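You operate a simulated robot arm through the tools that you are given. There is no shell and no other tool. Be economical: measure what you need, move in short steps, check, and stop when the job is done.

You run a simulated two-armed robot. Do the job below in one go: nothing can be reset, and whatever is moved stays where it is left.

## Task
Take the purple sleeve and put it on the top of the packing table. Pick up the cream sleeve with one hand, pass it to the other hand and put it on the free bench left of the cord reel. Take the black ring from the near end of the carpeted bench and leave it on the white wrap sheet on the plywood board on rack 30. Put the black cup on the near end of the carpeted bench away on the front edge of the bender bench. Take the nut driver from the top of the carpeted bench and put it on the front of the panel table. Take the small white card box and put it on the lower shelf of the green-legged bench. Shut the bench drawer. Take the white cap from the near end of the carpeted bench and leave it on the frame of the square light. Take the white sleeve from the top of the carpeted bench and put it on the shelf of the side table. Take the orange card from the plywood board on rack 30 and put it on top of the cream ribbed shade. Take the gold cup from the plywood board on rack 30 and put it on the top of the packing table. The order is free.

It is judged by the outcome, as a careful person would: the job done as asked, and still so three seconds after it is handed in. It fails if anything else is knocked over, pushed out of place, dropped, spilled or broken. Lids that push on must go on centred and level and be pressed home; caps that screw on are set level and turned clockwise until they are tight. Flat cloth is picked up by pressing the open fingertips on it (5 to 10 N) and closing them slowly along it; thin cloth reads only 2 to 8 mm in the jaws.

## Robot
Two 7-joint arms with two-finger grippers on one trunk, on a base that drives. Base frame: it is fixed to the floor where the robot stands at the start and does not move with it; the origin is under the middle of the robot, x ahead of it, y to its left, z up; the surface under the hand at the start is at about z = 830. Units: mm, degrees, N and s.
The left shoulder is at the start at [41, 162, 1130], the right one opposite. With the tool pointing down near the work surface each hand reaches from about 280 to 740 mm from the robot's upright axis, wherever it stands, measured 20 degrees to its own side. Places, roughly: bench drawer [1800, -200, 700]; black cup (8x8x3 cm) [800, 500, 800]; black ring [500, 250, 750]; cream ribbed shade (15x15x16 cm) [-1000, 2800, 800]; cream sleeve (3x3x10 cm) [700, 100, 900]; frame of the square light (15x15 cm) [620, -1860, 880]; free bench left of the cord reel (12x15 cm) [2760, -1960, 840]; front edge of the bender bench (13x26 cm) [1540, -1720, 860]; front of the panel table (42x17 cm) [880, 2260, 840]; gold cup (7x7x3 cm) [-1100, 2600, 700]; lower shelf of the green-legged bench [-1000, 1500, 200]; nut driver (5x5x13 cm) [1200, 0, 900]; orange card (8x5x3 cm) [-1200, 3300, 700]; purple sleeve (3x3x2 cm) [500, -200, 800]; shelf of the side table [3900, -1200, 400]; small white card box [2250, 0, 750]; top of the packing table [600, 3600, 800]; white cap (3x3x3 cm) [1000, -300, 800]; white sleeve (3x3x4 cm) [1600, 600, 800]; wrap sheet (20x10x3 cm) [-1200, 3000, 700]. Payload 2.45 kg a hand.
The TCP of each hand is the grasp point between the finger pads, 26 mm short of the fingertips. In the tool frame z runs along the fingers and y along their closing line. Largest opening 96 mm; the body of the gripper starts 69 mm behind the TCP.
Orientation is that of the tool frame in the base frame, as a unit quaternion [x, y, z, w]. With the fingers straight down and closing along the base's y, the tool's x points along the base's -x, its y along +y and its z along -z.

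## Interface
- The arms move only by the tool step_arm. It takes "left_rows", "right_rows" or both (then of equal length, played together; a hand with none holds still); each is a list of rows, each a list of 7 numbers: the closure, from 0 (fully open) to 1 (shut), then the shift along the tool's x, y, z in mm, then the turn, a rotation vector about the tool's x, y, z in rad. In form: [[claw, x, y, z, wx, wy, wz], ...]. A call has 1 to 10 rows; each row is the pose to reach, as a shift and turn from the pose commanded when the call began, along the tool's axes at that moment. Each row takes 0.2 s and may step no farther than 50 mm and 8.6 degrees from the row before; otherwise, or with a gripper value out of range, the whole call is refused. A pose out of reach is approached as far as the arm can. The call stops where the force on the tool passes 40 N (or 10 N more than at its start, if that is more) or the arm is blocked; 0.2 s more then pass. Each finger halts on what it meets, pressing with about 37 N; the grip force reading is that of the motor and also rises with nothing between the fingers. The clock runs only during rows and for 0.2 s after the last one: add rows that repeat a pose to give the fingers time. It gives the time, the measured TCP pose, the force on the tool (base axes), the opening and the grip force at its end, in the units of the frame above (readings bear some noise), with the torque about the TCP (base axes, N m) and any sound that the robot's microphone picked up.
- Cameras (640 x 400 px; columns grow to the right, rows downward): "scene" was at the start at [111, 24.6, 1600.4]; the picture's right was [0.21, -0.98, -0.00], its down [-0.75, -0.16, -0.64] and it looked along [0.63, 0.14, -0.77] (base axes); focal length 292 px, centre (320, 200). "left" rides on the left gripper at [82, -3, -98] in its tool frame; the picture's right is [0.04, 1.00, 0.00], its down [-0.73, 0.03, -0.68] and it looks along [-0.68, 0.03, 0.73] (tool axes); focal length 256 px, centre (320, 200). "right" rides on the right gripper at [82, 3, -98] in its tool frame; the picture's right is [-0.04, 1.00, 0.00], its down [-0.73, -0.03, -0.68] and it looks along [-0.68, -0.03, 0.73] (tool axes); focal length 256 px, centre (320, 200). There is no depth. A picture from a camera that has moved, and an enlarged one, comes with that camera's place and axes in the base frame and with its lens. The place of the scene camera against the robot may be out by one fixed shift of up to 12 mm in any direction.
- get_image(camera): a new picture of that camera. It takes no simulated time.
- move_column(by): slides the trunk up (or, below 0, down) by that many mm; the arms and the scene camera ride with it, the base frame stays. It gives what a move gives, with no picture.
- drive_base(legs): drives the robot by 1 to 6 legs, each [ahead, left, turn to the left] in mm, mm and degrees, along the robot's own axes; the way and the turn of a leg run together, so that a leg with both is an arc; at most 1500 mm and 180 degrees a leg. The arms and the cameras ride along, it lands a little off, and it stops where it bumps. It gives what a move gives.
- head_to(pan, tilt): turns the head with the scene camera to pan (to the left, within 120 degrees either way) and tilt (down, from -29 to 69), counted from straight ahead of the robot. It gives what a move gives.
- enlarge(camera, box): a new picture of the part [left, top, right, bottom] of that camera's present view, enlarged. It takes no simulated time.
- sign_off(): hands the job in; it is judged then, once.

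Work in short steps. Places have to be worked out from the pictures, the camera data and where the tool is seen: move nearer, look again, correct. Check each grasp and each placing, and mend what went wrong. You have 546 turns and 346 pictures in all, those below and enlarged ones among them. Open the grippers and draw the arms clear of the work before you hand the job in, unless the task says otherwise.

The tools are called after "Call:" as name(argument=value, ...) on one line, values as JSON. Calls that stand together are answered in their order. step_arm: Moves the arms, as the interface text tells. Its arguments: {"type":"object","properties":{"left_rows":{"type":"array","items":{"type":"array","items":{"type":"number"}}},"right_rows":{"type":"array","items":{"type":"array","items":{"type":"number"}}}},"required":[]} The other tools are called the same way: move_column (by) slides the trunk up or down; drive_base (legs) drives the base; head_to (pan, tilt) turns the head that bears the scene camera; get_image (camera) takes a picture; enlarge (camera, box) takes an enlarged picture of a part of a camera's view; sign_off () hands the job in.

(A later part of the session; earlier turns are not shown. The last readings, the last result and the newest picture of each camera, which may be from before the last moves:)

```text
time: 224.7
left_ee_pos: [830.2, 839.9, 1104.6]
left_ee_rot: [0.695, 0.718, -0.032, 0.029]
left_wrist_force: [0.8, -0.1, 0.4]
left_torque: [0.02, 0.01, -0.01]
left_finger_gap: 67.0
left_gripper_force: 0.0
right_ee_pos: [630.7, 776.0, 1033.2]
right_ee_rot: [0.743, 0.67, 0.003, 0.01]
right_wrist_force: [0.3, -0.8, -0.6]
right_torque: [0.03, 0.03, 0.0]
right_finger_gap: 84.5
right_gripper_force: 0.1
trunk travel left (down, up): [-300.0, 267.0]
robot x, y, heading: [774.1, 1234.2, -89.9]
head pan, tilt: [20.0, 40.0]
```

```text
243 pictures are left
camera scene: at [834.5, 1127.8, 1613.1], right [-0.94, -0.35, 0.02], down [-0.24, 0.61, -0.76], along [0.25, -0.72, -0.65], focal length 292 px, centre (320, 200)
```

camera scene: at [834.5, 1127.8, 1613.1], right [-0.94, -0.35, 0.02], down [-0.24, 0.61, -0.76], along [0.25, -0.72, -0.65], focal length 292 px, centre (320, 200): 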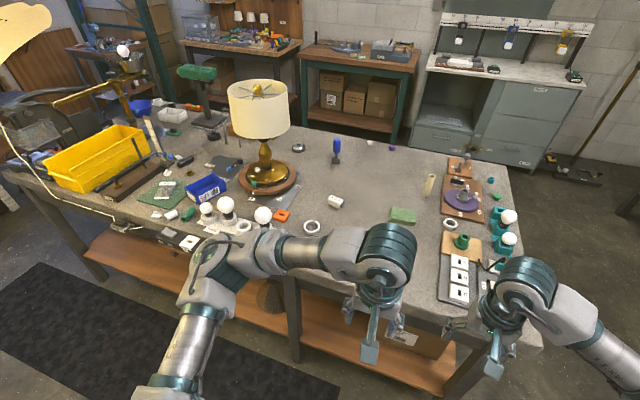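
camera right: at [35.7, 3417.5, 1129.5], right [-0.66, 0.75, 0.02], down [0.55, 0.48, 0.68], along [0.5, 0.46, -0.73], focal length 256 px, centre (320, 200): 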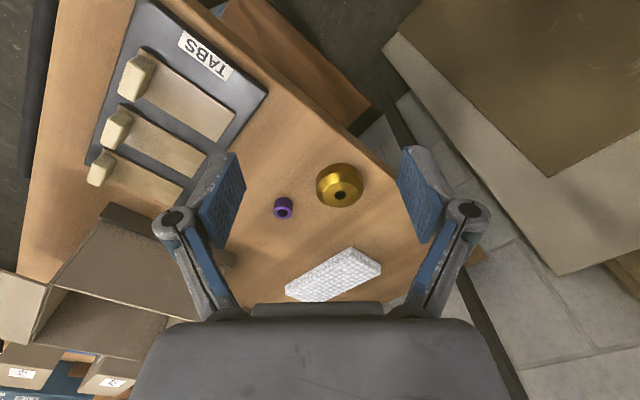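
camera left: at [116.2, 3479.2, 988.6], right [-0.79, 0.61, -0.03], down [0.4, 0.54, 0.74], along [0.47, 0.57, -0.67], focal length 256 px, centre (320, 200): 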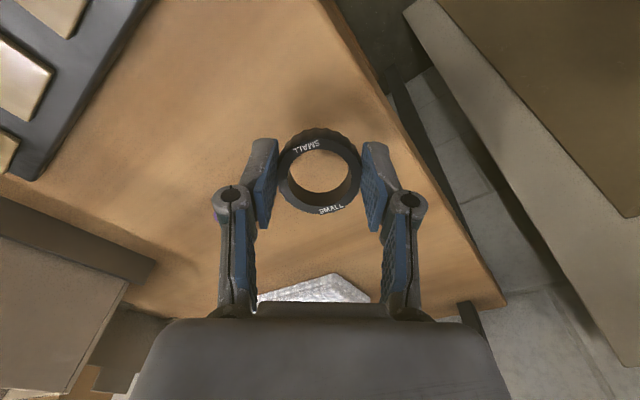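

I enlarge the bench's left side to find the white sleeve near [1600,600] and see the black cup.

Call:
enlarge(camera="scene", box=[70, 130, 290, 260])

Call:
enlarge(camera="scene", box=[260, 110, 520, 320])

```text
2.91 times, centred on (180, 195) of scene
camera zoom: at [834.5, 1127.8, 1613.1], right [-0.94, -0.35, 0.02], down [-0.24, 0.61, -0.76], along [0.25, -0.72, -0.65], focal length 850 px, centre (727, 214)
```

zoom: 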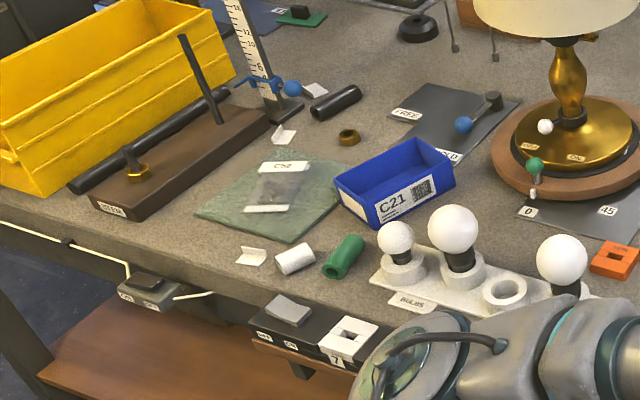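

```text
1.90 times, centred on (390, 215) of scene
camera zoom: at [834.5, 1127.8, 1613.1], right [-0.94, -0.35, 0.02], down [-0.24, 0.61, -0.76], along [0.25, -0.72, -0.65], focal length 557 px, centre (187, 171)
```

zoom: 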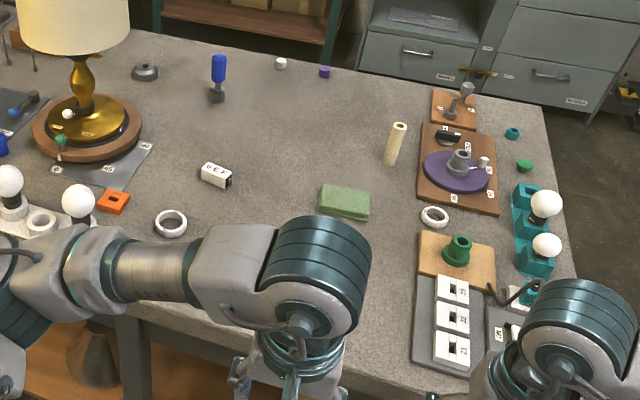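

White sleeve lies on its side at ≈[1618,570]. First the black cup: I strafe left and approach the bench so the right hand can take it.

Call:
drive_base(legs=[[0, 195, 0], [170, 0, 0]])

Call:
head_to(pan=-15, tilt=55)

Call:
get_image(camera="scene")

Call:
get_image(camera="right")

```text
time: 227.3
left_ee_pos: [1050.9, 671.6, 1103.4]
left_ee_rot: [0.692, 0.72, -0.038, 0.023]
left_wrist_force: [1.9, -1.1, -0.3]
left_torque: [0.13, 0.13, 0.01]
left_finger_gap: 66.9
left_gripper_force: 0.0
right_ee_pos: [851.8, 608.3, 1036.2]
right_ee_rot: [0.74, 0.672, -0.003, 0.005]
right_wrist_force: [2.9, 0.0, 0.2]
right_torque: [-0.01, 0.2, 0.02]
right_finger_gap: 84.7
right_gripper_force: 0.1
trunk travel left (down, up): [-300.0, 267.0]
robot x, y, heading: [979.3, 1064.8, -89.7]
head pan, tilt: [20.0, 40.0]
```

```text
time: 228.3
left_ee_pos: [1020.4, 675.2, 1105.4]
left_ee_rot: [0.694, 0.718, -0.03, 0.033]
left_wrist_force: [-1.1, 0.3, 0.8]
left_torque: [0.0, 0.02, 0.02]
left_finger_gap: 67.3
left_gripper_force: 0.0
right_ee_pos: [821.7, 612.2, 1033.4]
right_ee_rot: [0.741, 0.671, 0.006, 0.016]
right_wrist_force: [-0.5, -0.4, -0.3]
right_torque: [0.01, -0.01, -0.01]
right_finger_gap: 84.6
right_gripper_force: 0.0
trunk travel left (down, up): [-300.0, 267.0]
robot x, y, heading: [976.9, 1069.8, -89.9]
head pan, tilt: [-15.0, 55.0]
```

```text
240 pictures are left
camera scene: at [972.3, 970.0, 1593.6], right [-0.97, 0.25, 0.01], down [0.2, 0.79, -0.57], along [-0.15, -0.55, -0.82], focal length 292 px, centre (320, 200)
```

scene: 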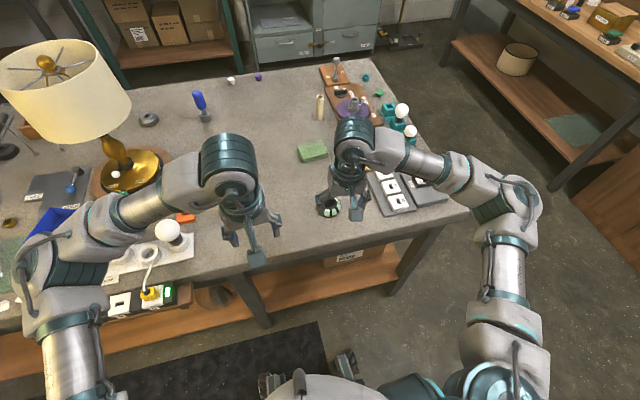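

```text
239 pictures are left
camera right: at [829.8, 693.1, 1130.2], right [0.99, -0.14, 0.03], down [-0.12, -0.72, 0.69], along [-0.07, -0.68, -0.73], focal length 256 px, centre (320, 200)
```

right: 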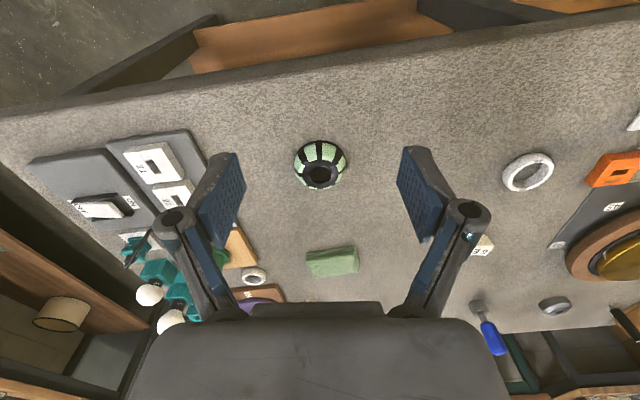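

Black cup centre [812,487]. I move the right hand above it, fully open.

Call:
step_arm(right_rows=[[0, -40, 1, 20, 0, 0, 0], [0, -80, 2, 45, 0, 0, 0], [0, -115, 2, 75, 0, 0, 0], [0, -125, 2, 110, 0, 0, 0], [0, -125, 2, 125, 0, 0, 0], [0, -125, 2, 125, 0, 0, 0], [0, -125, 2, 125, 0, 0, 0]])

Call:
get_image(camera="right")

```text
time: 229.9
left_ee_pos: [1044.9, 672.9, 1106.5]
left_ee_rot: [0.692, 0.721, -0.035, 0.027]
left_wrist_force: [1.3, -0.5, -0.2]
left_torque: [0.06, 0.08, 0.02]
left_finger_gap: 67.3
left_gripper_force: 0.0
right_ee_pos: [839.7, 485.1, 911.4]
right_ee_rot: [0.74, 0.673, 0.0, 0.01]
right_wrist_force: [2.5, 0.7, 0.2]
right_torque: [-0.01, 0.16, 0.01]
right_finger_gap: 96.3
right_gripper_force: 0.1
trunk travel left (down, up): [-300.0, 267.0]
robot x, y, heading: [977.3, 1067.2, -89.7]
head pan, tilt: [-15.0, 55.0]
```

```text
238 pictures are left
camera right: at [847.2, 566.9, 1008.6], right [0.99, -0.13, 0.01], down [-0.11, -0.72, 0.69], along [-0.08, -0.68, -0.72], focal length 256 px, centre (320, 200)
```

right: 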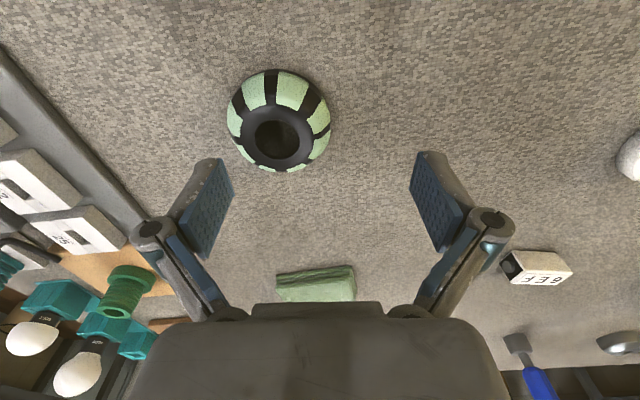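

The body is still swaying; I hold for a second and re-measure.

Call:
step_arm(right_rows=[[0, 0, 0, 0, 0, 0, 0], [0, 0, 0, 0, 0, 0, 0], [0, 0, 0, 0, 0, 0, 0], [0, 0, 0, 0, 0, 0, 0], [0, 0, 0, 0, 0, 0, 0], [0, 0, 0, 0, 0, 0, 0], [0, 0, 0, 0, 0, 0, 0], [0, 0, 0, 0, 0, 0, 0], [0, 0, 0, 0, 0, 0, 0], [0, 0, 0, 0, 0, 0, 0]])

Call:
get_image(camera="right")

```text
time: 232.1
left_ee_pos: [1003.3, 673.5, 1105.6]
left_ee_rot: [0.695, 0.717, -0.024, 0.038]
left_wrist_force: [-0.3, 0.2, -0.2]
left_torque: [-0.08, -0.05, -0.01]
left_finger_gap: 67.2
left_gripper_force: 0.1
right_ee_pos: [800.8, 483.3, 906.2]
right_ee_rot: [0.741, 0.672, 0.011, 0.019]
right_wrist_force: [-1.3, -0.3, -0.7]
right_torque: [-0.01, -0.12, -0.04]
right_finger_gap: 96.1
right_gripper_force: 0.1
trunk travel left (down, up): [-300.0, 267.0]
robot x, y, heading: [971.6, 1069.3, -89.9]
head pan, tilt: [-15.0, 55.0]
```

```text
237 pictures are left
camera right: at [807.3, 566.7, 1003.7], right [0.99, -0.14, 0.04], down [-0.13, -0.72, 0.68], along [-0.06, -0.68, -0.73], focal length 256 px, centre (320, 200)
```

right: 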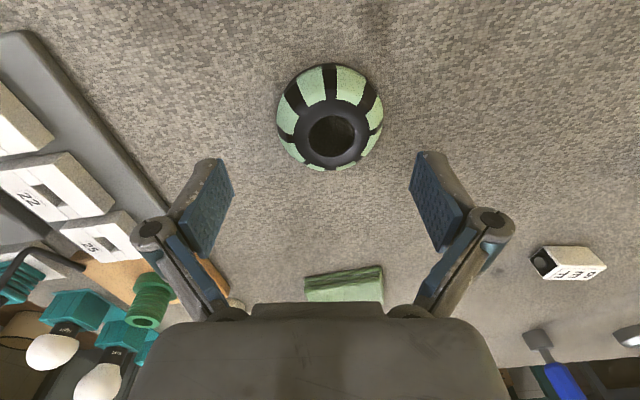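

The sway is large and slow; I wait a few more seconds for it to die down.

Call:
step_arm(right_rows=[[0, 0, 0, 0, 0, 0, 0], [0, 0, 0, 0, 0, 0, 0], [0, 0, 0, 0, 0, 0, 0], [0, 0, 0, 0, 0, 0, 0], [0, 0, 0, 0, 0, 0, 0], [0, 0, 0, 0, 0, 0, 0], [0, 0, 0, 0, 0, 0, 0], [0, 0, 0, 0, 0, 0, 0], [0, 0, 0, 0, 0, 0, 0], [0, 0, 0, 0, 0, 0, 0]])

Call:
step_arm(right_rows=[[0, 0, 0, 0, 0, 0, 0], [0, 0, 0, 0, 0, 0, 0], [0, 0, 0, 0, 0, 0, 0], [0, 0, 0, 0, 0, 0, 0], [0, 0, 0, 0, 0, 0, 0], [0, 0, 0, 0, 0, 0, 0], [0, 0, 0, 0, 0, 0, 0], [0, 0, 0, 0, 0, 0, 0], [0, 0, 0, 0, 0, 0, 0], [0, 0, 0, 0, 0, 0, 0]])

Call:
step_arm(right_rows=[[0, 0, 0, 0, 0, 0, 0], [0, 0, 0, 0, 0, 0, 0]])

Call:
step_arm(right_rows=[[0, 0, 0, 0, 0, 0, 0], [0, 0, 0, 0, 0, 0, 0]])

Call:
step_arm(right_rows=[[0, 0, 0, 0, 0, 0, 0], [0, 0, 0, 0, 0, 0, 0]])

```text
time: 234.3
left_ee_pos: [1035.7, 672.7, 1105.8]
left_ee_rot: [0.693, 0.72, -0.033, 0.029]
left_wrist_force: [0.1, -0.1, 0.1]
left_torque: [0.06, 0.01, 0.01]
left_finger_gap: 67.2
left_gripper_force: 0.0
right_ee_pos: [828.3, 484.4, 910.7]
right_ee_rot: [0.739, 0.674, 0.002, 0.012]
right_wrist_force: [0.6, 0.0, -0.2]
right_torque: [0.0, 0.06, -0.01]
right_finger_gap: 96.3
right_gripper_force: 0.2
trunk travel left (down, up): [-300.0, 267.0]
robot x, y, heading: [978.2, 1071.5, -89.4]
head pan, tilt: [-15.0, 55.0]
```

```text
time: 236.5
left_ee_pos: [1012.3, 672.9, 1107.8]
left_ee_rot: [0.694, 0.718, -0.026, 0.035]
left_wrist_force: [-0.1, -0.2, 0.6]
left_torque: [-0.04, -0.01, 0.01]
left_finger_gap: 67.1
left_gripper_force: 0.0
right_ee_pos: [809.5, 483.1, 907.7]
right_ee_rot: [0.741, 0.672, 0.008, 0.017]
right_wrist_force: [-1.0, 0.3, -0.1]
right_torque: [-0.01, -0.05, 0.04]
right_finger_gap: 95.9
right_gripper_force: 0.1
trunk travel left (down, up): [-300.0, 267.0]
robot x, y, heading: [974.3, 1066.4, -89.7]
head pan, tilt: [-15.0, 55.0]
```

```text
time: 237.1
left_ee_pos: [1016.9, 673.0, 1106.0]
left_ee_rot: [0.694, 0.719, -0.028, 0.033]
left_wrist_force: [-0.3, 0.6, 0.1]
left_torque: [0.02, -0.04, 0.0]
left_finger_gap: 66.9
left_gripper_force: 0.0
right_ee_pos: [813.7, 485.1, 908.3]
right_ee_rot: [0.741, 0.672, 0.007, 0.016]
right_wrist_force: [-0.6, 0.5, -0.4]
right_torque: [-0.01, -0.05, 0.01]
right_finger_gap: 96.1
right_gripper_force: 0.1
trunk travel left (down, up): [-300.0, 267.0]
robot x, y, heading: [977.6, 1066.8, -89.7]
head pan, tilt: [-15.0, 55.0]
```

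```text
time: 237.7
left_ee_pos: [1030.5, 673.2, 1106.0]
left_ee_rot: [0.694, 0.719, -0.032, 0.03]
left_wrist_force: [0.1, -0.5, -0.6]
left_torque: [-0.02, 0.0, 0.01]
left_finger_gap: 67.3
left_gripper_force: 0.1
right_ee_pos: [825.4, 484.2, 910.5]
right_ee_rot: [0.74, 0.673, 0.004, 0.013]
right_wrist_force: [-0.7, -0.1, 0.9]
right_torque: [-0.02, -0.01, 0.01]
right_finger_gap: 95.8
right_gripper_force: 0.1
trunk travel left (down, up): [-300.0, 267.0]
robot x, y, heading: [981.7, 1069.6, -89.8]
head pan, tilt: [-15.0, 55.0]
```

```text
time: 238.3
left_ee_pos: [1017.1, 673.3, 1106.5]
left_ee_rot: [0.694, 0.718, -0.028, 0.034]
left_wrist_force: [-0.4, 0.2, 0.3]
left_torque: [-0.01, 0.0, -0.01]
left_finger_gap: 67.4
left_gripper_force: 0.1
right_ee_pos: [813.5, 483.3, 908.2]
right_ee_rot: [0.74, 0.672, 0.008, 0.017]
right_wrist_force: [0.6, 0.6, -0.3]
right_torque: [-0.02, -0.04, 0.04]
right_finger_gap: 96.3
right_gripper_force: 0.0
trunk travel left (down, up): [-300.0, 267.0]
robot x, y, heading: [977.8, 1066.0, -89.8]
head pan, tilt: [-15.0, 55.0]
```

The sway is decaying (mean hand x≈819, ±7). I apply the small correction and wait further.

Call:
step_arm(right_rows=[[0, 2, -4, 0, 0, 0, 0], [0, 2, -7, 0, 0, 0, 0], [0, 2, -7, 0, 0, 0, 0], [0, 2, -7, 0, 0, 0, 0], [0, 2, -7, 0, 0, 0, 0], [0, 2, -7, 0, 0, 0, 0], [0, 2, -7, 0, 0, 0, 0], [0, 2, -7, 0, 0, 0, 0], [0, 2, -7, 0, 0, 0, 0], [0, 2, -7, 0, 0, 0, 0]])

Call:
step_arm(right_rows=[[0, 0, 0, 0, 0, 0, 0], [0, 0, 0, 0, 0, 0, 0], [0, 0, 0, 0, 0, 0, 0], [0, 0, 0, 0, 0, 0, 0], [0, 0, 0, 0, 0, 0, 0], [0, 0, 0, 0, 0, 0, 0], [0, 0, 0, 0, 0, 0, 0], [0, 0, 0, 0, 0, 0, 0], [0, 0, 0, 0, 0, 0, 0], [0, 0, 0, 0, 0, 0, 0]])

Call:
get_image(camera="right")

```text
time: 240.5
left_ee_pos: [1022.8, 673.4, 1105.7]
left_ee_rot: [0.693, 0.719, -0.03, 0.032]
left_wrist_force: [0.6, -0.9, -0.6]
left_torque: [-0.02, 0.0, 0.02]
left_finger_gap: 67.1
left_gripper_force: 0.0
right_ee_pos: [812.0, 486.6, 909.4]
right_ee_rot: [0.741, 0.672, 0.006, 0.015]
right_wrist_force: [0.2, 0.0, 0.2]
right_torque: [-0.01, 0.0, 0.04]
right_finger_gap: 96.0
right_gripper_force: 0.1
trunk travel left (down, up): [-300.0, 267.0]
robot x, y, heading: [976.5, 1067.4, -89.7]
head pan, tilt: [-15.0, 55.0]
```

```text
time: 242.7
left_ee_pos: [1021.0, 673.7, 1107.1]
left_ee_rot: [0.692, 0.72, -0.029, 0.033]
left_wrist_force: [0.4, 0.1, 0.4]
left_torque: [-0.01, -0.01, 0.02]
left_finger_gap: 67.1
left_gripper_force: 0.1
right_ee_pos: [810.1, 486.2, 909.2]
right_ee_rot: [0.741, 0.672, 0.006, 0.016]
right_wrist_force: [0.3, -0.5, 0.5]
right_torque: [0.0, 0.03, 0.0]
right_finger_gap: 96.1
right_gripper_force: 0.0
trunk travel left (down, up): [-300.0, 267.0]
robot x, y, heading: [979.9, 1068.0, -89.6]
head pan, tilt: [-15.0, 55.0]
```

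```text
236 pictures are left
camera right: at [817.1, 569.4, 1006.0], right [0.99, -0.14, 0.03], down [-0.12, -0.72, 0.69], along [-0.07, -0.68, -0.73], focal length 256 px, centre (320, 200)
```

right: 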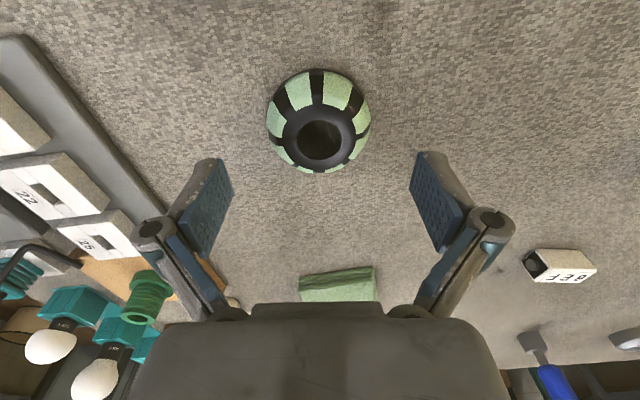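

Settled and centred. I descend around the cup and close.

Call:
step_arm(right_rows=[[0, 4, 0, 20, 0, 0, 0], [0, 4, 0, 40, 0, 0, 0], [0, 4, 0, 48, 0, 0, 0], [0, 4, 0, 48, 0, 0, 0], [0, 4, 0, 48, 0, 0, 0]])

Call:
get_image(camera="right")

```text
time: 243.9
left_ee_pos: [1021.0, 672.2, 1105.4]
left_ee_rot: [0.693, 0.72, -0.028, 0.032]
left_wrist_force: [0.5, 0.7, 0.1]
left_torque: [-0.01, -0.02, -0.01]
left_finger_gap: 67.2
left_gripper_force: 0.1
right_ee_pos: [811.6, 489.2, 860.3]
right_ee_rot: [0.74, 0.672, 0.007, 0.015]
right_wrist_force: [-0.1, -0.1, 0.9]
right_torque: [0.01, 0.0, 0.05]
right_finger_gap: 95.9
right_gripper_force: 0.2
trunk travel left (down, up): [-300.0, 267.0]
robot x, y, heading: [973.0, 1068.6, -89.6]
head pan, tilt: [-15.0, 55.0]
```

```text
235 pictures are left
camera right: at [818.4, 572.0, 957.9], right [0.99, -0.14, 0.03], down [-0.12, -0.72, 0.69], along [-0.07, -0.68, -0.73], focal length 256 px, centre (320, 200)
```

right: 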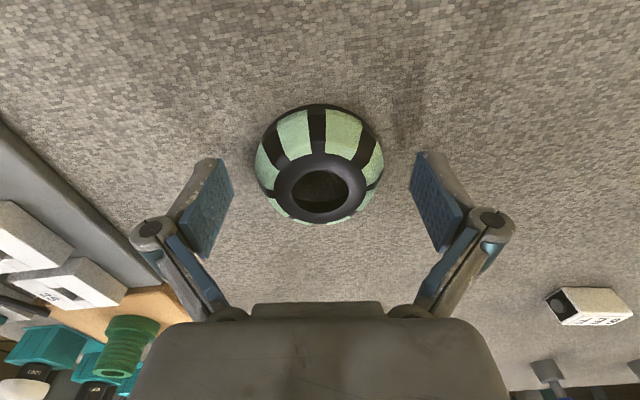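

Cup is centred between the fingers; close and lift.

Call:
step_arm(right_rows=[[0.1, 0, 0, 2, 0, 0, 0], [0.25, 0, 0, 2, 0, 0, 0], [0.45, 0, 0, 2, 0, 0, 0], [0.5, 0, 0, 2, 0, 0, 0], [0.5, 0, 0, 2, 0, 0, 0], [0.5, 0, 0, -20, 0, 0, 0], [0.5, 0, 0, -60, 0, 0, 0], [0.5, 0, 0, -105, 0, 0, 0], [0.5, 20, 0, -150, 0, 0, 0]])

Call:
get_image(camera="right")

```text
time: 245.9
left_ee_pos: [1020.8, 674.5, 1106.5]
left_ee_rot: [0.694, 0.719, -0.03, 0.034]
left_wrist_force: [-0.1, 0.7, -0.2]
left_torque: [-0.01, 0.01, 0.03]
left_finger_gap: 67.2
left_gripper_force: 0.0
right_ee_pos: [809.6, 513.2, 1009.1]
right_ee_rot: [0.74, 0.672, 0.006, 0.016]
right_wrist_force: [0.2, 0.0, -0.5]
right_torque: [0.0, -0.03, 0.0]
right_finger_gap: 71.0
right_gripper_force: 37.0
trunk travel left (down, up): [-300.0, 267.0]
robot x, y, heading: [975.2, 1066.7, -89.7]
head pan, tilt: [-15.0, 55.0]
```

```text
234 pictures are left
camera right: at [816.0, 596.6, 1107.6], right [0.99, -0.14, 0.03], down [-0.12, -0.72, 0.69], along [-0.07, -0.68, -0.73], focal length 256 px, centre (320, 200)
```

right: 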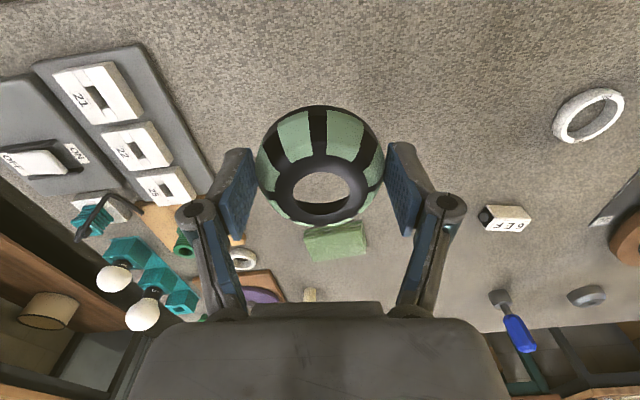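

Cup held. I retract, back off, strafe left to the white sleeve and let the sway settle.

Call:
step_arm(right_rows=[[0.5, 45, 0, -20, 0, 0, 0], [0.5, 90, 0, -40, 0, 0, 0], [0.5, 130, 0, -70, 0, 0, 0], [0.5, 150, 0, -100, 0, 0, 0]])

Call:
drive_base(legs=[[-120, 0, 0], [0, 450, 0], [100, 0, 0]])

Call:
head_to(pan=15, tilt=50)

Call:
get_image(camera="scene")

Call:
get_image(camera="left")

```text
time: 246.9
left_ee_pos: [1022.3, 674.6, 1106.4]
left_ee_rot: [0.694, 0.719, -0.029, 0.033]
left_wrist_force: [-0.6, 0.0, -0.6]
left_torque: [-0.04, 0.02, 0.0]
left_finger_gap: 67.3
left_gripper_force: 0.1
right_ee_pos: [821.1, 664.4, 1110.2]
right_ee_rot: [0.74, 0.672, 0.006, 0.015]
right_wrist_force: [-0.8, -0.2, 0.0]
right_torque: [-0.01, 0.03, 0.04]
right_finger_gap: 70.9
right_gripper_force: 37.6
trunk travel left (down, up): [-300.0, 267.0]
robot x, y, heading: [976.8, 1066.8, -89.7]
head pan, tilt: [-15.0, 55.0]
```

```text
time: 251.2
left_ee_pos: [1474.1, 694.4, 1106.6]
left_ee_rot: [0.696, 0.717, -0.031, 0.031]
left_wrist_force: [0.4, -0.6, -0.6]
left_torque: [-0.03, -0.02, 0.05]
left_finger_gap: 67.2
left_gripper_force: 0.0
right_ee_pos: [1273.3, 684.9, 1111.1]
right_ee_rot: [0.741, 0.671, 0.005, 0.014]
right_wrist_force: [0.3, 0.9, -1.0]
right_torque: [0.03, 0.03, -0.02]
right_finger_gap: 71.4
right_gripper_force: 37.7
trunk travel left (down, up): [-300.0, 267.0]
robot x, y, heading: [1426.8, 1089.6, -90.1]
head pan, tilt: [-15.0, 55.0]
```

```text
time: 252.2
left_ee_pos: [1469.7, 698.8, 1107.7]
left_ee_rot: [0.695, 0.718, -0.03, 0.034]
left_wrist_force: [0.1, 0.6, 0.7]
left_torque: [0.0, 0.03, 0.02]
left_finger_gap: 67.2
left_gripper_force: 0.0
right_ee_pos: [1267.4, 689.1, 1110.3]
right_ee_rot: [0.742, 0.67, 0.005, 0.016]
right_wrist_force: [-0.1, 0.5, 0.3]
right_torque: [0.04, 0.01, 0.0]
right_finger_gap: 70.8
right_gripper_force: 36.9
trunk travel left (down, up): [-300.0, 267.0]
robot x, y, heading: [1425.8, 1088.7, -89.8]
head pan, tilt: [15.0, 50.0]
```

```text
233 pictures are left
camera scene: at [1448.4, 987.4, 1600.0], right [-0.97, -0.26, 0.0], down [-0.2, 0.74, -0.64], along [0.17, -0.62, -0.77], focal length 292 px, centre (320, 200)
```

scene: 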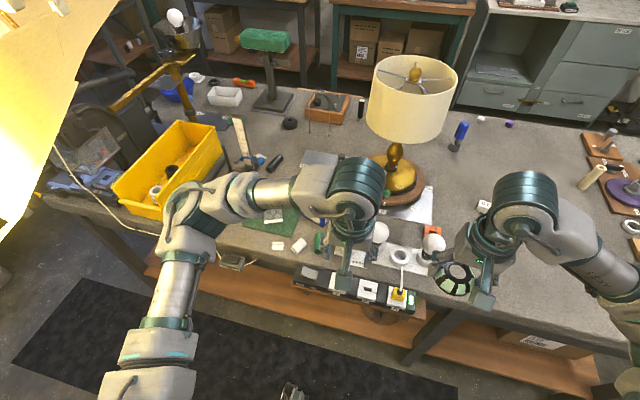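

```text
232 pictures are left
camera left: at [1463.3, 788.4, 1198.2], right [1.0, 0.07, 0.0], down [0.05, -0.67, 0.74], along [0.05, -0.74, -0.67], focal length 256 px, centre (320, 200)
```

left: 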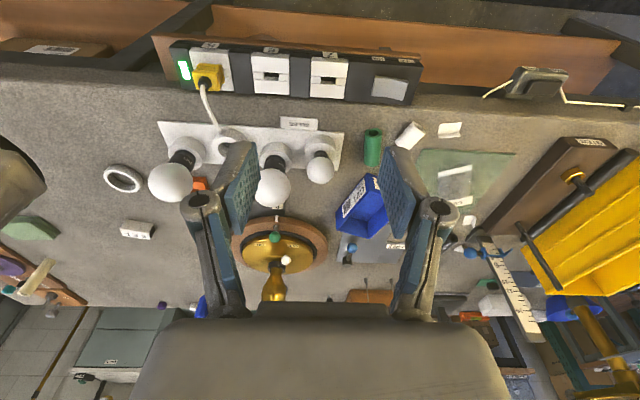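

White sleeve at [1622,567]. My left elbow is near the yellow bin, so I back up 120 mm to reach with a straighter arm.

Call:
drive_base(legs=[[-120, 0, 0]])

Call:
step_arm(left_rows=[[0.3, -35, 20, 0, 0, 0.03, 0], [0.3, -70, 40, 10, 0, 0.06, 0], [0.3, -105, 60, 30, 0, 0.06, 0], [0.3, -140, 80, 50, 0, 0.06, 0], [0.3, -175, 100, 70, 0, 0.06, 0], [0.3, -205, 120, 95, 0, 0.06, 0], [0.3, -235, 135, 120, 0, 0.06, 0], [0.3, -250, 145, 140, 0, 0.06, 0], [0.3, -250, 145, 140, 0, 0.06, 0], [0.3, -250, 145, 140, 0, 0.06, 0]])

Call:
get_image(camera="left")

Call:
get_image(camera="scene")

```text
time: 253.4
left_ee_pos: [1465.1, 816.3, 1106.5]
left_ee_rot: [0.695, 0.717, -0.029, 0.035]
left_wrist_force: [0.5, -0.8, 0.7]
left_torque: [-0.04, 0.0, -0.02]
left_finger_gap: 67.3
left_gripper_force: 0.0
right_ee_pos: [1264.7, 807.9, 1110.1]
right_ee_rot: [0.742, 0.67, 0.007, 0.017]
right_wrist_force: [-0.9, 1.1, 0.3]
right_torque: [-0.02, -0.01, -0.02]
right_finger_gap: 71.2
right_gripper_force: 36.7
trunk travel left (down, up): [-300.0, 267.0]
robot x, y, heading: [1427.0, 1211.0, -89.7]
head pan, tilt: [15.0, 50.0]
```

```text
time: 255.6
left_ee_pos: [1623.5, 563.9, 993.4]
left_ee_rot: [0.696, 0.717, -0.01, 0.013]
left_wrist_force: [0.5, -1.1, -0.8]
left_torque: [-0.02, 0.01, 0.01]
left_finger_gap: 67.5
left_gripper_force: 0.0
right_ee_pos: [1267.8, 812.0, 1112.0]
right_ee_rot: [0.742, 0.67, 0.004, 0.018]
right_wrist_force: [-0.1, 0.1, -0.4]
right_torque: [0.01, 0.02, 0.0]
right_finger_gap: 71.3
right_gripper_force: 37.3
trunk travel left (down, up): [-300.0, 267.0]
robot x, y, heading: [1429.8, 1209.2, -89.9]
head pan, tilt: [15.0, 50.0]
```

```text
231 pictures are left
camera left: at [1617.6, 649.0, 1088.7], right [1.0, 0.07, 0.0], down [0.05, -0.71, 0.7], along [0.05, -0.7, -0.71], focal length 256 px, centre (320, 200)
```

left: 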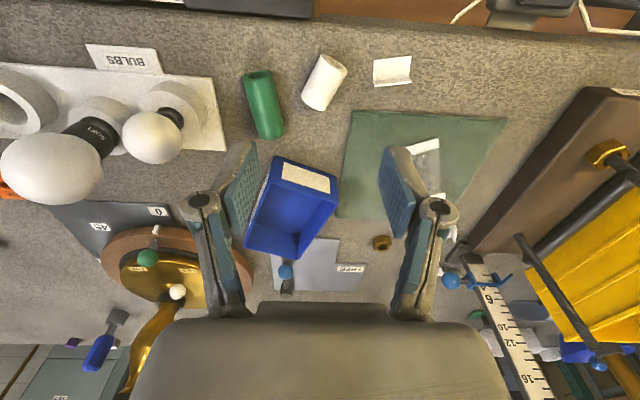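

```text
230 pictures are left
camera scene: at [1446.4, 1105.2, 1599.9], right [-0.97, -0.26, 0.0], down [-0.2, 0.74, -0.64], along [0.17, -0.62, -0.77], focal length 292 px, centre (320, 200)
```

scene: 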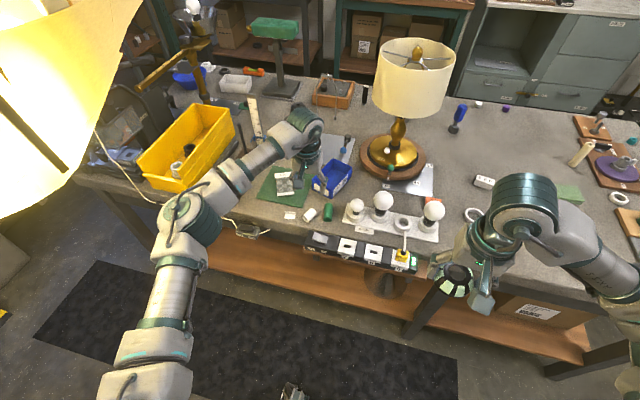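

Sleeve axis is turned ~20°; I rotate the hand, narrow the opening (green sleeve adjacent) and come to 895.

Call:
step_arm(left_rows=[[0.48, -2, 2, 20, 0, 0, 0.12], [0.48, -3.6, 4.4, 50, 0, 0, 0.24], [0.48, -3.6, 4.4, 80, 0, 0, 0.35], [0.48, -3.6, 4.4, 98, 0, 0, 0.35], [0.48, -3.6, 4.4, 98, 0, 0, 0.35], [0.48, -3.6, 4.4, 98, 0, 0, 0.35]])

Call:
get_image(camera="left")

```text
time: 257.0
left_ee_pos: [1627.2, 556.7, 895.2]
left_ee_rot: [0.81, 0.586, -0.008, 0.014]
left_wrist_force: [-0.3, 0.6, 0.4]
left_torque: [-0.02, 0.03, -0.01]
left_finger_gap: 50.1
left_gripper_force: 0.0
right_ee_pos: [1268.5, 812.5, 1112.5]
right_ee_rot: [0.742, 0.67, 0.004, 0.017]
right_wrist_force: [0.5, -0.3, -0.5]
right_torque: [0.0, -0.01, -0.03]
right_finger_gap: 71.0
right_gripper_force: 37.2
trunk travel left (down, up): [-300.0, 267.0]
robot x, y, heading: [1426.2, 1204.7, -90.0]
head pan, tilt: [15.0, 50.0]
```

```text
229 pictures are left
camera left: at [1651.2, 639.5, 990.9], right [0.96, -0.28, 0.01], down [-0.21, -0.68, 0.7], along [-0.18, -0.68, -0.71], focal length 256 px, centre (320, 200)
```

left: 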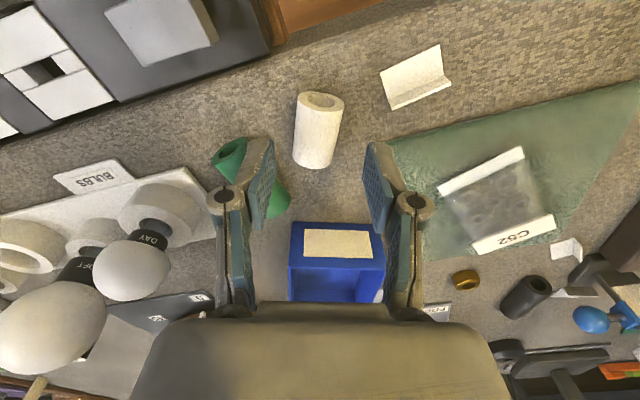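

Aligned. Final correction, descend to 861, close and lift.

Call:
step_arm(left_rows=[[0.48, 4, 2, 18, 0, 0, 0], [0.48, 4, 2, 34, 0, 0, 0], [0.48, 4, 2, 34, 0, 0, 0], [0.65, 4, 2, 34, 0, 0, 0], [0.8, 4, 2, 34, 0, 0, 0], [0.8, 4, 2, 34, 0, 0, 0], [0.8, 4, 2, 10, 0, 0, 0], [0.8, 4, 2, -35, 0, 0, 0], [0.8, 4, 2, -80, 0, 0, 0]])

Call:
get_image(camera="left")

```text
time: 259.0
left_ee_pos: [1630.3, 564.1, 978.3]
left_ee_rot: [0.811, 0.585, -0.009, 0.015]
left_wrist_force: [-0.6, 1.2, 0.0]
left_torque: [-0.02, 0.0, 0.03]
left_finger_gap: 26.0
left_gripper_force: 37.0
right_ee_pos: [1268.5, 812.2, 1113.2]
right_ee_rot: [0.742, 0.67, 0.004, 0.018]
right_wrist_force: [-0.8, 0.0, 0.6]
right_torque: [0.04, 0.0, 0.01]
right_finger_gap: 71.3
right_gripper_force: 37.0
trunk travel left (down, up): [-300.0, 267.0]
robot x, y, heading: [1426.0, 1208.2, -89.9]
head pan, tilt: [15.0, 50.0]
```

```text
228 pictures are left
camera left: at [1653.5, 646.0, 1072.7], right [0.96, -0.28, 0.01], down [-0.21, -0.68, 0.7], along [-0.18, -0.68, -0.71], focal length 256 px, centre (320, 200)
```

left: 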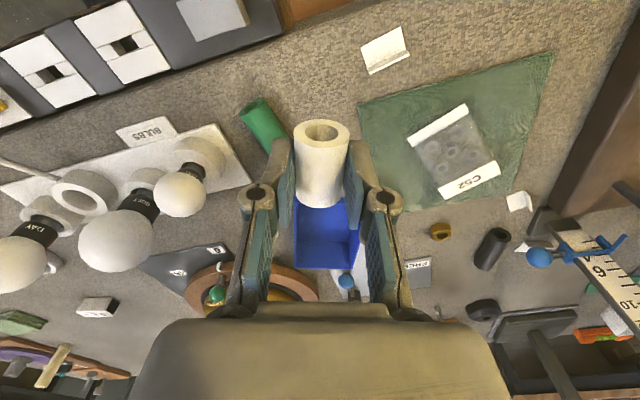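

White sleeve held (26 mm). I retract it, raise the trunk for clearance, and drive round the near end of the bench to the right-hand aisle.

Call:
step_arm(left_rows=[[0.8, 40, 0, -25, 0, 0, -0.1], [0.8, 80, 0, -50, 0, 0, -0.2], [0.8, 120, 0, -75, 0, 0, -0.3], [0.8, 160, 0, -100, 0, 0, -0.35], [0.8, 200, 0, -120, 0, 0, -0.35], [0.8, 230, 0, -130, 0, 0, -0.35]])

Call:
move_column(by=200)

Call:
drive_base(legs=[[-110, 0, 0], [0, -1500, 0], [1400, 0, 0]])

Call:
head_to(pan=30, tilt=40)

Call:
get_image(camera="scene")

```text
time: 260.4
left_ee_pos: [1703.2, 786.2, 1098.6]
left_ee_rot: [0.697, 0.717, -0.012, 0.013]
left_wrist_force: [-0.1, 0.4, -0.1]
left_torque: [-0.02, 0.02, -0.02]
left_finger_gap: 25.9
left_gripper_force: 36.9
right_ee_pos: [1270.0, 813.3, 1112.4]
right_ee_rot: [0.742, 0.67, 0.004, 0.018]
right_wrist_force: [-0.2, -0.8, -0.4]
right_torque: [-0.01, -0.02, -0.02]
right_finger_gap: 71.0
right_gripper_force: 36.8
trunk travel left (down, up): [-300.0, 267.0]
robot x, y, heading: [1428.8, 1208.5, -90.3]
head pan, tilt: [15.0, 50.0]
```

```text
time: 261.8
left_ee_pos: [1709.3, 819.0, 1133.7]
left_ee_rot: [0.691, 0.715, 0.072, -0.074]
left_wrist_force: [0.4, -0.9, 0.1]
left_torque: [0.04, 0.0, 0.01]
left_finger_gap: 25.7
left_gripper_force: 37.0
right_ee_pos: [1275.2, 824.6, 1248.6]
right_ee_rot: [0.74, 0.672, -0.002, 0.018]
right_wrist_force: [-0.4, -0.5, -1.0]
right_torque: [0.0, -0.01, -0.06]
right_finger_gap: 71.2
right_gripper_force: 37.7
trunk travel left (down, up): [-428.0, 139.0]
robot x, y, heading: [1419.5, 1211.4, -89.6]
head pan, tilt: [15.0, 50.0]
stopped: the arm was blocked; the commanded pose is now the measured one
```

```text
time: 262.6
left_ee_pos: [1697.6, 831.0, 1138.9]
left_ee_rot: [0.693, 0.714, 0.076, -0.069]
left_wrist_force: [0.0, 0.0, -0.6]
left_torque: [-0.02, -0.01, 0.02]
left_finger_gap: 26.0
left_gripper_force: 37.1
right_ee_pos: [1264.3, 838.2, 1246.4]
right_ee_rot: [0.741, 0.671, 0.002, 0.02]
right_wrist_force: [-0.1, 0.3, -0.2]
right_torque: [0.0, 0.01, -0.01]
right_finger_gap: 71.0
right_gripper_force: 37.6
trunk travel left (down, up): [-428.0, 139.0]
robot x, y, heading: [1425.7, 1229.7, -89.9]
head pan, tilt: [15.0, 50.0]
stopped in leg 1: the robot was blocked; the commanded pose is now the measured one
```

```text
time: 263.4
left_ee_pos: [1700.1, 829.7, 1135.3]
left_ee_rot: [0.693, 0.714, 0.076, -0.07]
left_wrist_force: [0.4, -0.1, 0.3]
left_torque: [0.0, 0.01, 0.0]
left_finger_gap: 25.8
left_gripper_force: 36.6
right_ee_pos: [1267.9, 835.2, 1246.1]
right_ee_rot: [0.741, 0.671, 0.003, 0.019]
right_wrist_force: [-0.6, 0.3, -0.6]
right_torque: [0.01, 0.01, -0.01]
right_finger_gap: 71.0
right_gripper_force: 37.0
trunk travel left (down, up): [-428.0, 139.0]
robot x, y, heading: [1426.4, 1227.8, -89.8]
head pan, tilt: [30.0, 40.0]
```

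```text
227 pictures are left
camera scene: at [1473.2, 1170.6, 1742.4], right [-0.86, -0.5, 0.0], down [-0.33, 0.56, -0.76], along [0.38, -0.66, -0.65], focal length 292 px, centre (320, 200)
```

scene: 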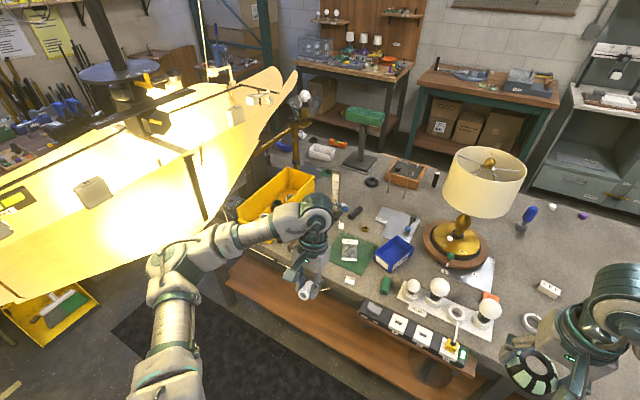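

Raising the trunk brought the left elbow up against the hanging light. I lower the trunk again right away and look.

Call:
move_column(by=-130)

Call:
get_image(camera="scene")

```text
time: 265.0
left_ee_pos: [1696.4, 830.5, 1007.9]
left_ee_rot: [0.692, 0.714, 0.077, -0.07]
left_wrist_force: [0.2, 0.5, -0.4]
left_torque: [-0.01, 0.0, -0.01]
left_finger_gap: 26.0
left_gripper_force: 37.0
right_ee_pos: [1264.9, 838.4, 1115.7]
right_ee_rot: [0.741, 0.671, 0.004, 0.02]
right_wrist_force: [0.1, 0.2, -0.6]
right_torque: [-0.02, 0.0, 0.03]
right_finger_gap: 71.1
right_gripper_force: 36.5
trunk travel left (down, up): [-298.0, 269.0]
robot x, y, heading: [1423.7, 1230.3, -89.9]
head pan, tilt: [30.0, 40.0]
```

```text
226 pictures are left
camera scene: at [1467.9, 1128.7, 1612.5], right [-0.86, -0.5, 0.0], down [-0.32, 0.56, -0.76], along [0.38, -0.66, -0.65], focal length 292 px, centre (320, 200)
```

scene: 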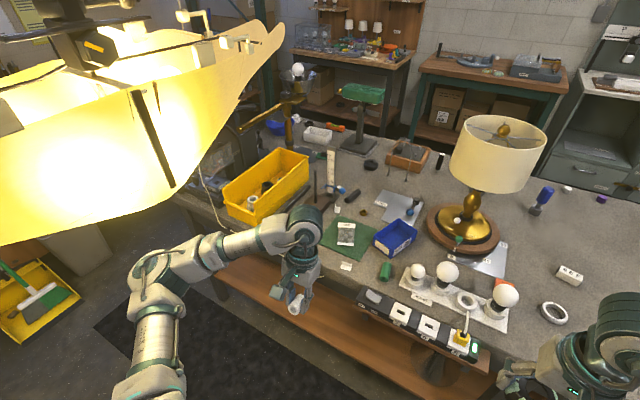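

Light still hangs as before. I strafe right away from it first, then raise the trunk by 150.

Call:
drive_base(legs=[[-80, 0, 0], [0, -700, 0]])

Call:
move_column(by=150)

Call:
drive_base(legs=[[0, -800, 0], [1400, 0, 0]])

Call:
get_image(camera="scene")

```text
time: 269.5
left_ee_pos: [1006.1, 909.0, 1005.0]
left_ee_rot: [0.694, 0.712, 0.075, -0.072]
left_wrist_force: [0.2, 0.5, -0.8]
left_torque: [0.0, 0.02, -0.01]
left_finger_gap: 22.5
left_gripper_force: 37.1
right_ee_pos: [573.4, 917.4, 1116.0]
right_ee_rot: [0.743, 0.67, 0.001, 0.017]
right_wrist_force: [0.7, 0.2, -0.8]
right_torque: [-0.03, 0.0, 0.01]
right_finger_gap: 71.0
right_gripper_force: 37.4
trunk travel left (down, up): [-298.0, 269.0]
robot x, y, heading: [726.7, 1309.6, -90.2]
head pan, tilt: [30.0, 40.0]
```

```text
time: 271.2
left_ee_pos: [1001.2, 912.4, 1157.8]
left_ee_rot: [0.693, 0.714, 0.075, -0.069]
left_wrist_force: [0.7, 0.0, -0.7]
left_torque: [-0.04, 0.03, 0.02]
left_finger_gap: 22.6
left_gripper_force: 36.5
right_ee_pos: [566.4, 919.7, 1266.2]
right_ee_rot: [0.742, 0.67, 0.002, 0.021]
right_wrist_force: [0.7, 0.9, -1.5]
right_torque: [-0.01, 0.02, 0.04]
right_finger_gap: 71.2
right_gripper_force: 37.2
trunk travel left (down, up): [-448.0, 119.0]
robot x, y, heading: [726.7, 1308.2, -90.0]
head pan, tilt: [30.0, 40.0]
```

```text
time: 282.0
left_ee_pos: [188.5, -483.5, 1156.5]
left_ee_rot: [0.7, 0.707, 0.074, -0.07]
left_wrist_force: [0.7, 0.0, -0.4]
left_torque: [0.02, 0.04, 0.03]
left_finger_gap: 22.4
left_gripper_force: 37.2
right_ee_pos: [-244.3, -468.3, 1269.3]
right_ee_rot: [0.747, 0.665, 0.001, 0.019]
right_wrist_force: [0.2, -0.4, -0.5]
right_torque: [-0.04, 0.05, 0.01]
right_finger_gap: 71.0
right_gripper_force: 37.0
trunk travel left (down, up): [-448.0, 119.0]
robot x, y, heading: [-77.5, -82.1, -91.0]
head pan, tilt: [30.0, 40.0]
```

```text
225 pictures are left
camera scene: at [-29.9, -138.2, 1762.2], right [-0.87, -0.49, 0.0], down [-0.32, 0.56, -0.76], along [0.37, -0.67, -0.65], focal length 292 px, centre (320, 200)
```

scene: 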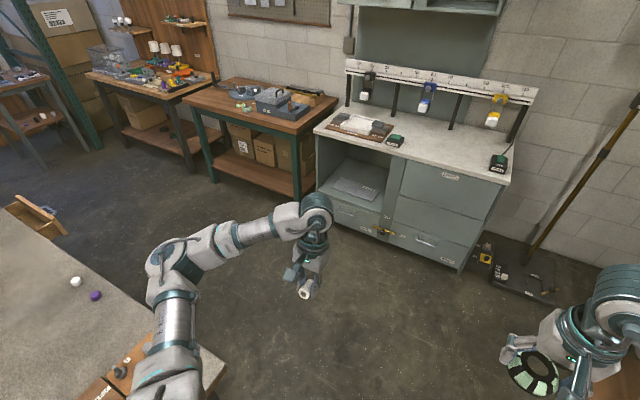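

I enlarge the right-wall benches to identify the bender bench's front edge, the square light and the cord reel bench.

Call:
enlarge(camera="scene", box=[300, 60, 540, 200])

Call:
enlarge(camera="scene", box=[70, 20, 350, 190])

```text
2.67 times, centred on (420, 130) of scene
camera zoom: at [-29.9, -138.2, 1762.2], right [-0.87, -0.49, 0.0], down [-0.32, 0.56, -0.76], along [0.37, -0.67, -0.65], focal length 780 px, centre (53, 387)
```

zoom: 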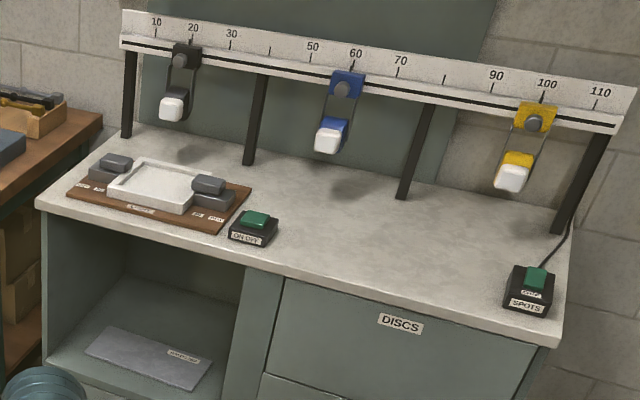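

```text
2.29 times, centred on (210, 105) of scene
camera zoom: at [-29.9, -138.2, 1762.2], right [-0.87, -0.49, 0.0], down [-0.32, 0.56, -0.76], along [0.37, -0.67, -0.65], focal length 668 px, centre (571, 417)
```

zoom: 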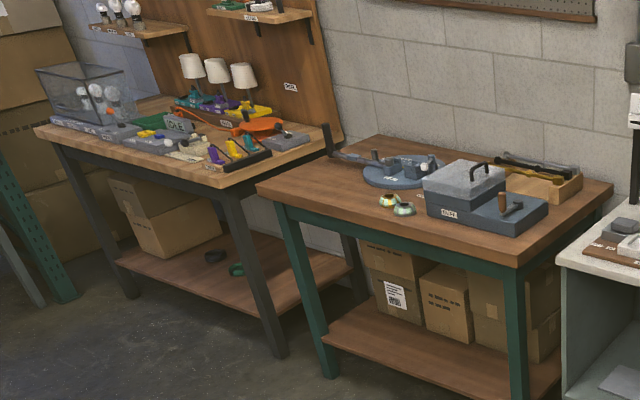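

Target found: square light at ≈[624,-1853]; bender bench front edge free around [1610,-1710]. I drive into the right aisle facing the bender bench.

Call:
drive_base(legs=[[990, 0, 1], [0, 1000, 0], [0, 840, 0]])

Call:
head_to(pan=-5, tilt=40)

Call:
get_image(camera="scene")

```text
time: 296.0
left_ee_pos: [2013.4, -1507.9, 1157.3]
left_ee_rot: [0.7, 0.707, 0.073, -0.07]
left_wrist_force: [0.7, 0.0, -0.8]
left_torque: [-0.02, 0.04, 0.04]
left_finger_gap: 22.2
left_gripper_force: 37.1
right_ee_pos: [1581.2, -1490.0, 1269.1]
right_ee_rot: [0.748, 0.664, -0.002, 0.02]
right_wrist_force: [0.2, 1.1, -0.3]
right_torque: [-0.02, 0.04, -0.03]
right_finger_gap: 70.9
right_gripper_force: 36.8
trunk travel left (down, up): [-448.0, 119.0]
robot x, y, heading: [1740.2, -1105.8, -91.4]
head pan, tilt: [30.0, 40.0]
```

```text
time: 297.0
left_ee_pos: [2027.9, -1504.4, 1155.7]
left_ee_rot: [0.699, 0.708, 0.069, -0.072]
left_wrist_force: [0.8, 0.5, 0.0]
left_torque: [0.0, 0.08, 0.01]
left_finger_gap: 22.2
left_gripper_force: 37.0
right_ee_pos: [1595.4, -1486.8, 1272.6]
right_ee_rot: [0.747, 0.664, -0.006, 0.018]
right_wrist_force: [0.0, -0.2, -0.2]
right_torque: [0.0, 0.05, 0.0]
right_finger_gap: 71.1
right_gripper_force: 36.9
trunk travel left (down, up): [-448.0, 119.0]
robot x, y, heading: [1746.2, -1106.3, -91.3]
head pan, tilt: [-5.0, 40.0]
```

```text
222 pictures are left
camera scene: at [1748.9, -1174.6, 1762.5], right [-0.99, 0.11, 0.01], down [0.06, 0.64, -0.76], along [-0.09, -0.76, -0.64], focal length 292 px, centre (320, 200)
```

scene: 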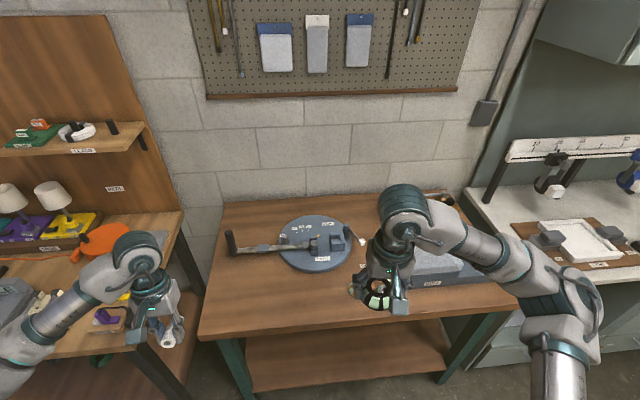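

I lower the trunk 150, then bring the cup over the free front part near [1640,-1690] and look.

Call:
move_column(by=-150)

Call:
step_arm(right_rows=[[0.5, -40, 14, 10, 0, 0, 0], [0.5, -80, 28, 20, 0, 0, 0], [0.5, -120, 42, 30, 0, 0, 0], [0.5, -160, 56, 45, 0, 0, 0], [0.5, -190, 68, 70, 0, 0, 0], [0.5, -190, 68, 100, 0, 0, 0], [0.5, -190, 68, 100, 0, 0, 0], [0.5, -190, 68, 100, 0, 0, 0], [0.5, -190, 68, 100, 0, 0, 0]])

Call:
get_image(camera="right")

Call:
get_image(camera="scene")

```text
time: 298.8
left_ee_pos: [2020.3, -1505.0, 1007.8]
left_ee_rot: [0.7, 0.707, 0.071, -0.069]
left_wrist_force: [0.5, -0.9, -0.3]
left_torque: [-0.02, 0.05, 0.02]
left_finger_gap: 22.4
left_gripper_force: 36.8
right_ee_pos: [1587.4, -1485.3, 1121.0]
right_ee_rot: [0.748, 0.664, -0.004, 0.02]
right_wrist_force: [0.2, 0.0, -0.2]
right_torque: [-0.01, 0.04, 0.01]
right_finger_gap: 70.8
right_gripper_force: 36.3
trunk travel left (down, up): [-298.0, 269.0]
robot x, y, heading: [1741.8, -1107.1, -91.4]
head pan, tilt: [-5.0, 40.0]
```

```text
time: 300.8
left_ee_pos: [2022.8, -1505.6, 1005.7]
left_ee_rot: [0.7, 0.707, 0.07, -0.072]
left_wrist_force: [0.5, 0.4, -0.8]
left_torque: [-0.02, 0.06, 0.0]
left_finger_gap: 22.5
left_gripper_force: 36.8
right_ee_pos: [1638.0, -1686.8, 1028.6]
right_ee_rot: [0.748, 0.663, -0.004, 0.019]
right_wrist_force: [0.4, 0.3, 0.3]
right_torque: [-0.01, 0.02, 0.0]
right_finger_gap: 70.9
right_gripper_force: 36.5
trunk travel left (down, up): [-298.0, 269.0]
robot x, y, heading: [1742.5, -1106.9, -91.4]
head pan, tilt: [-5.0, 40.0]
```

```text
221 pictures are left
camera right: at [1648.3, -1602.2, 1124.1], right [0.99, -0.16, 0.02], down [-0.13, -0.7, 0.7], along [-0.09, -0.69, -0.71], focal length 256 px, centre (320, 200)
```

right: 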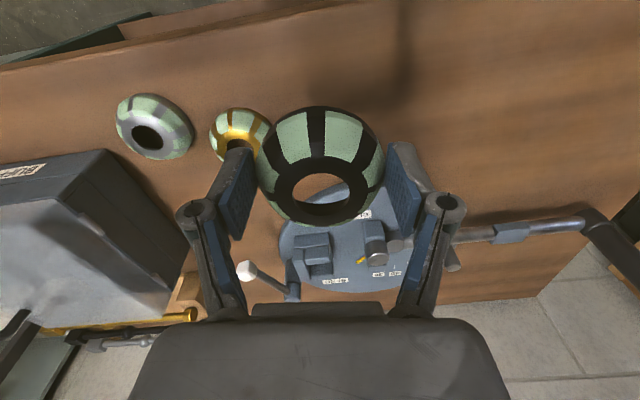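

```text
220 pictures are left
camera scene: at [1754.0, -1221.1, 1612.1], right [-0.99, 0.11, 0.01], down [0.06, 0.64, -0.76], along [-0.09, -0.76, -0.65], focal length 292 px, centre (320, 200)
```

scene: 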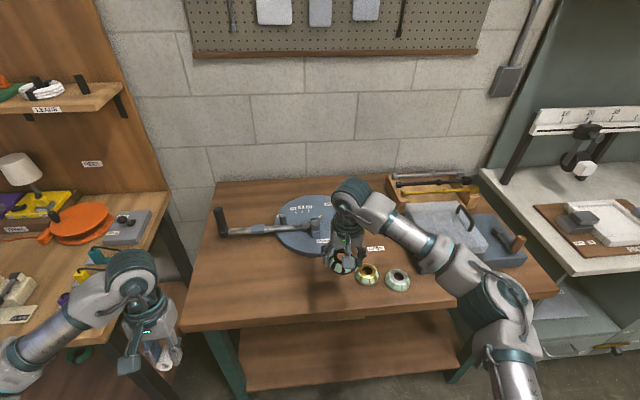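

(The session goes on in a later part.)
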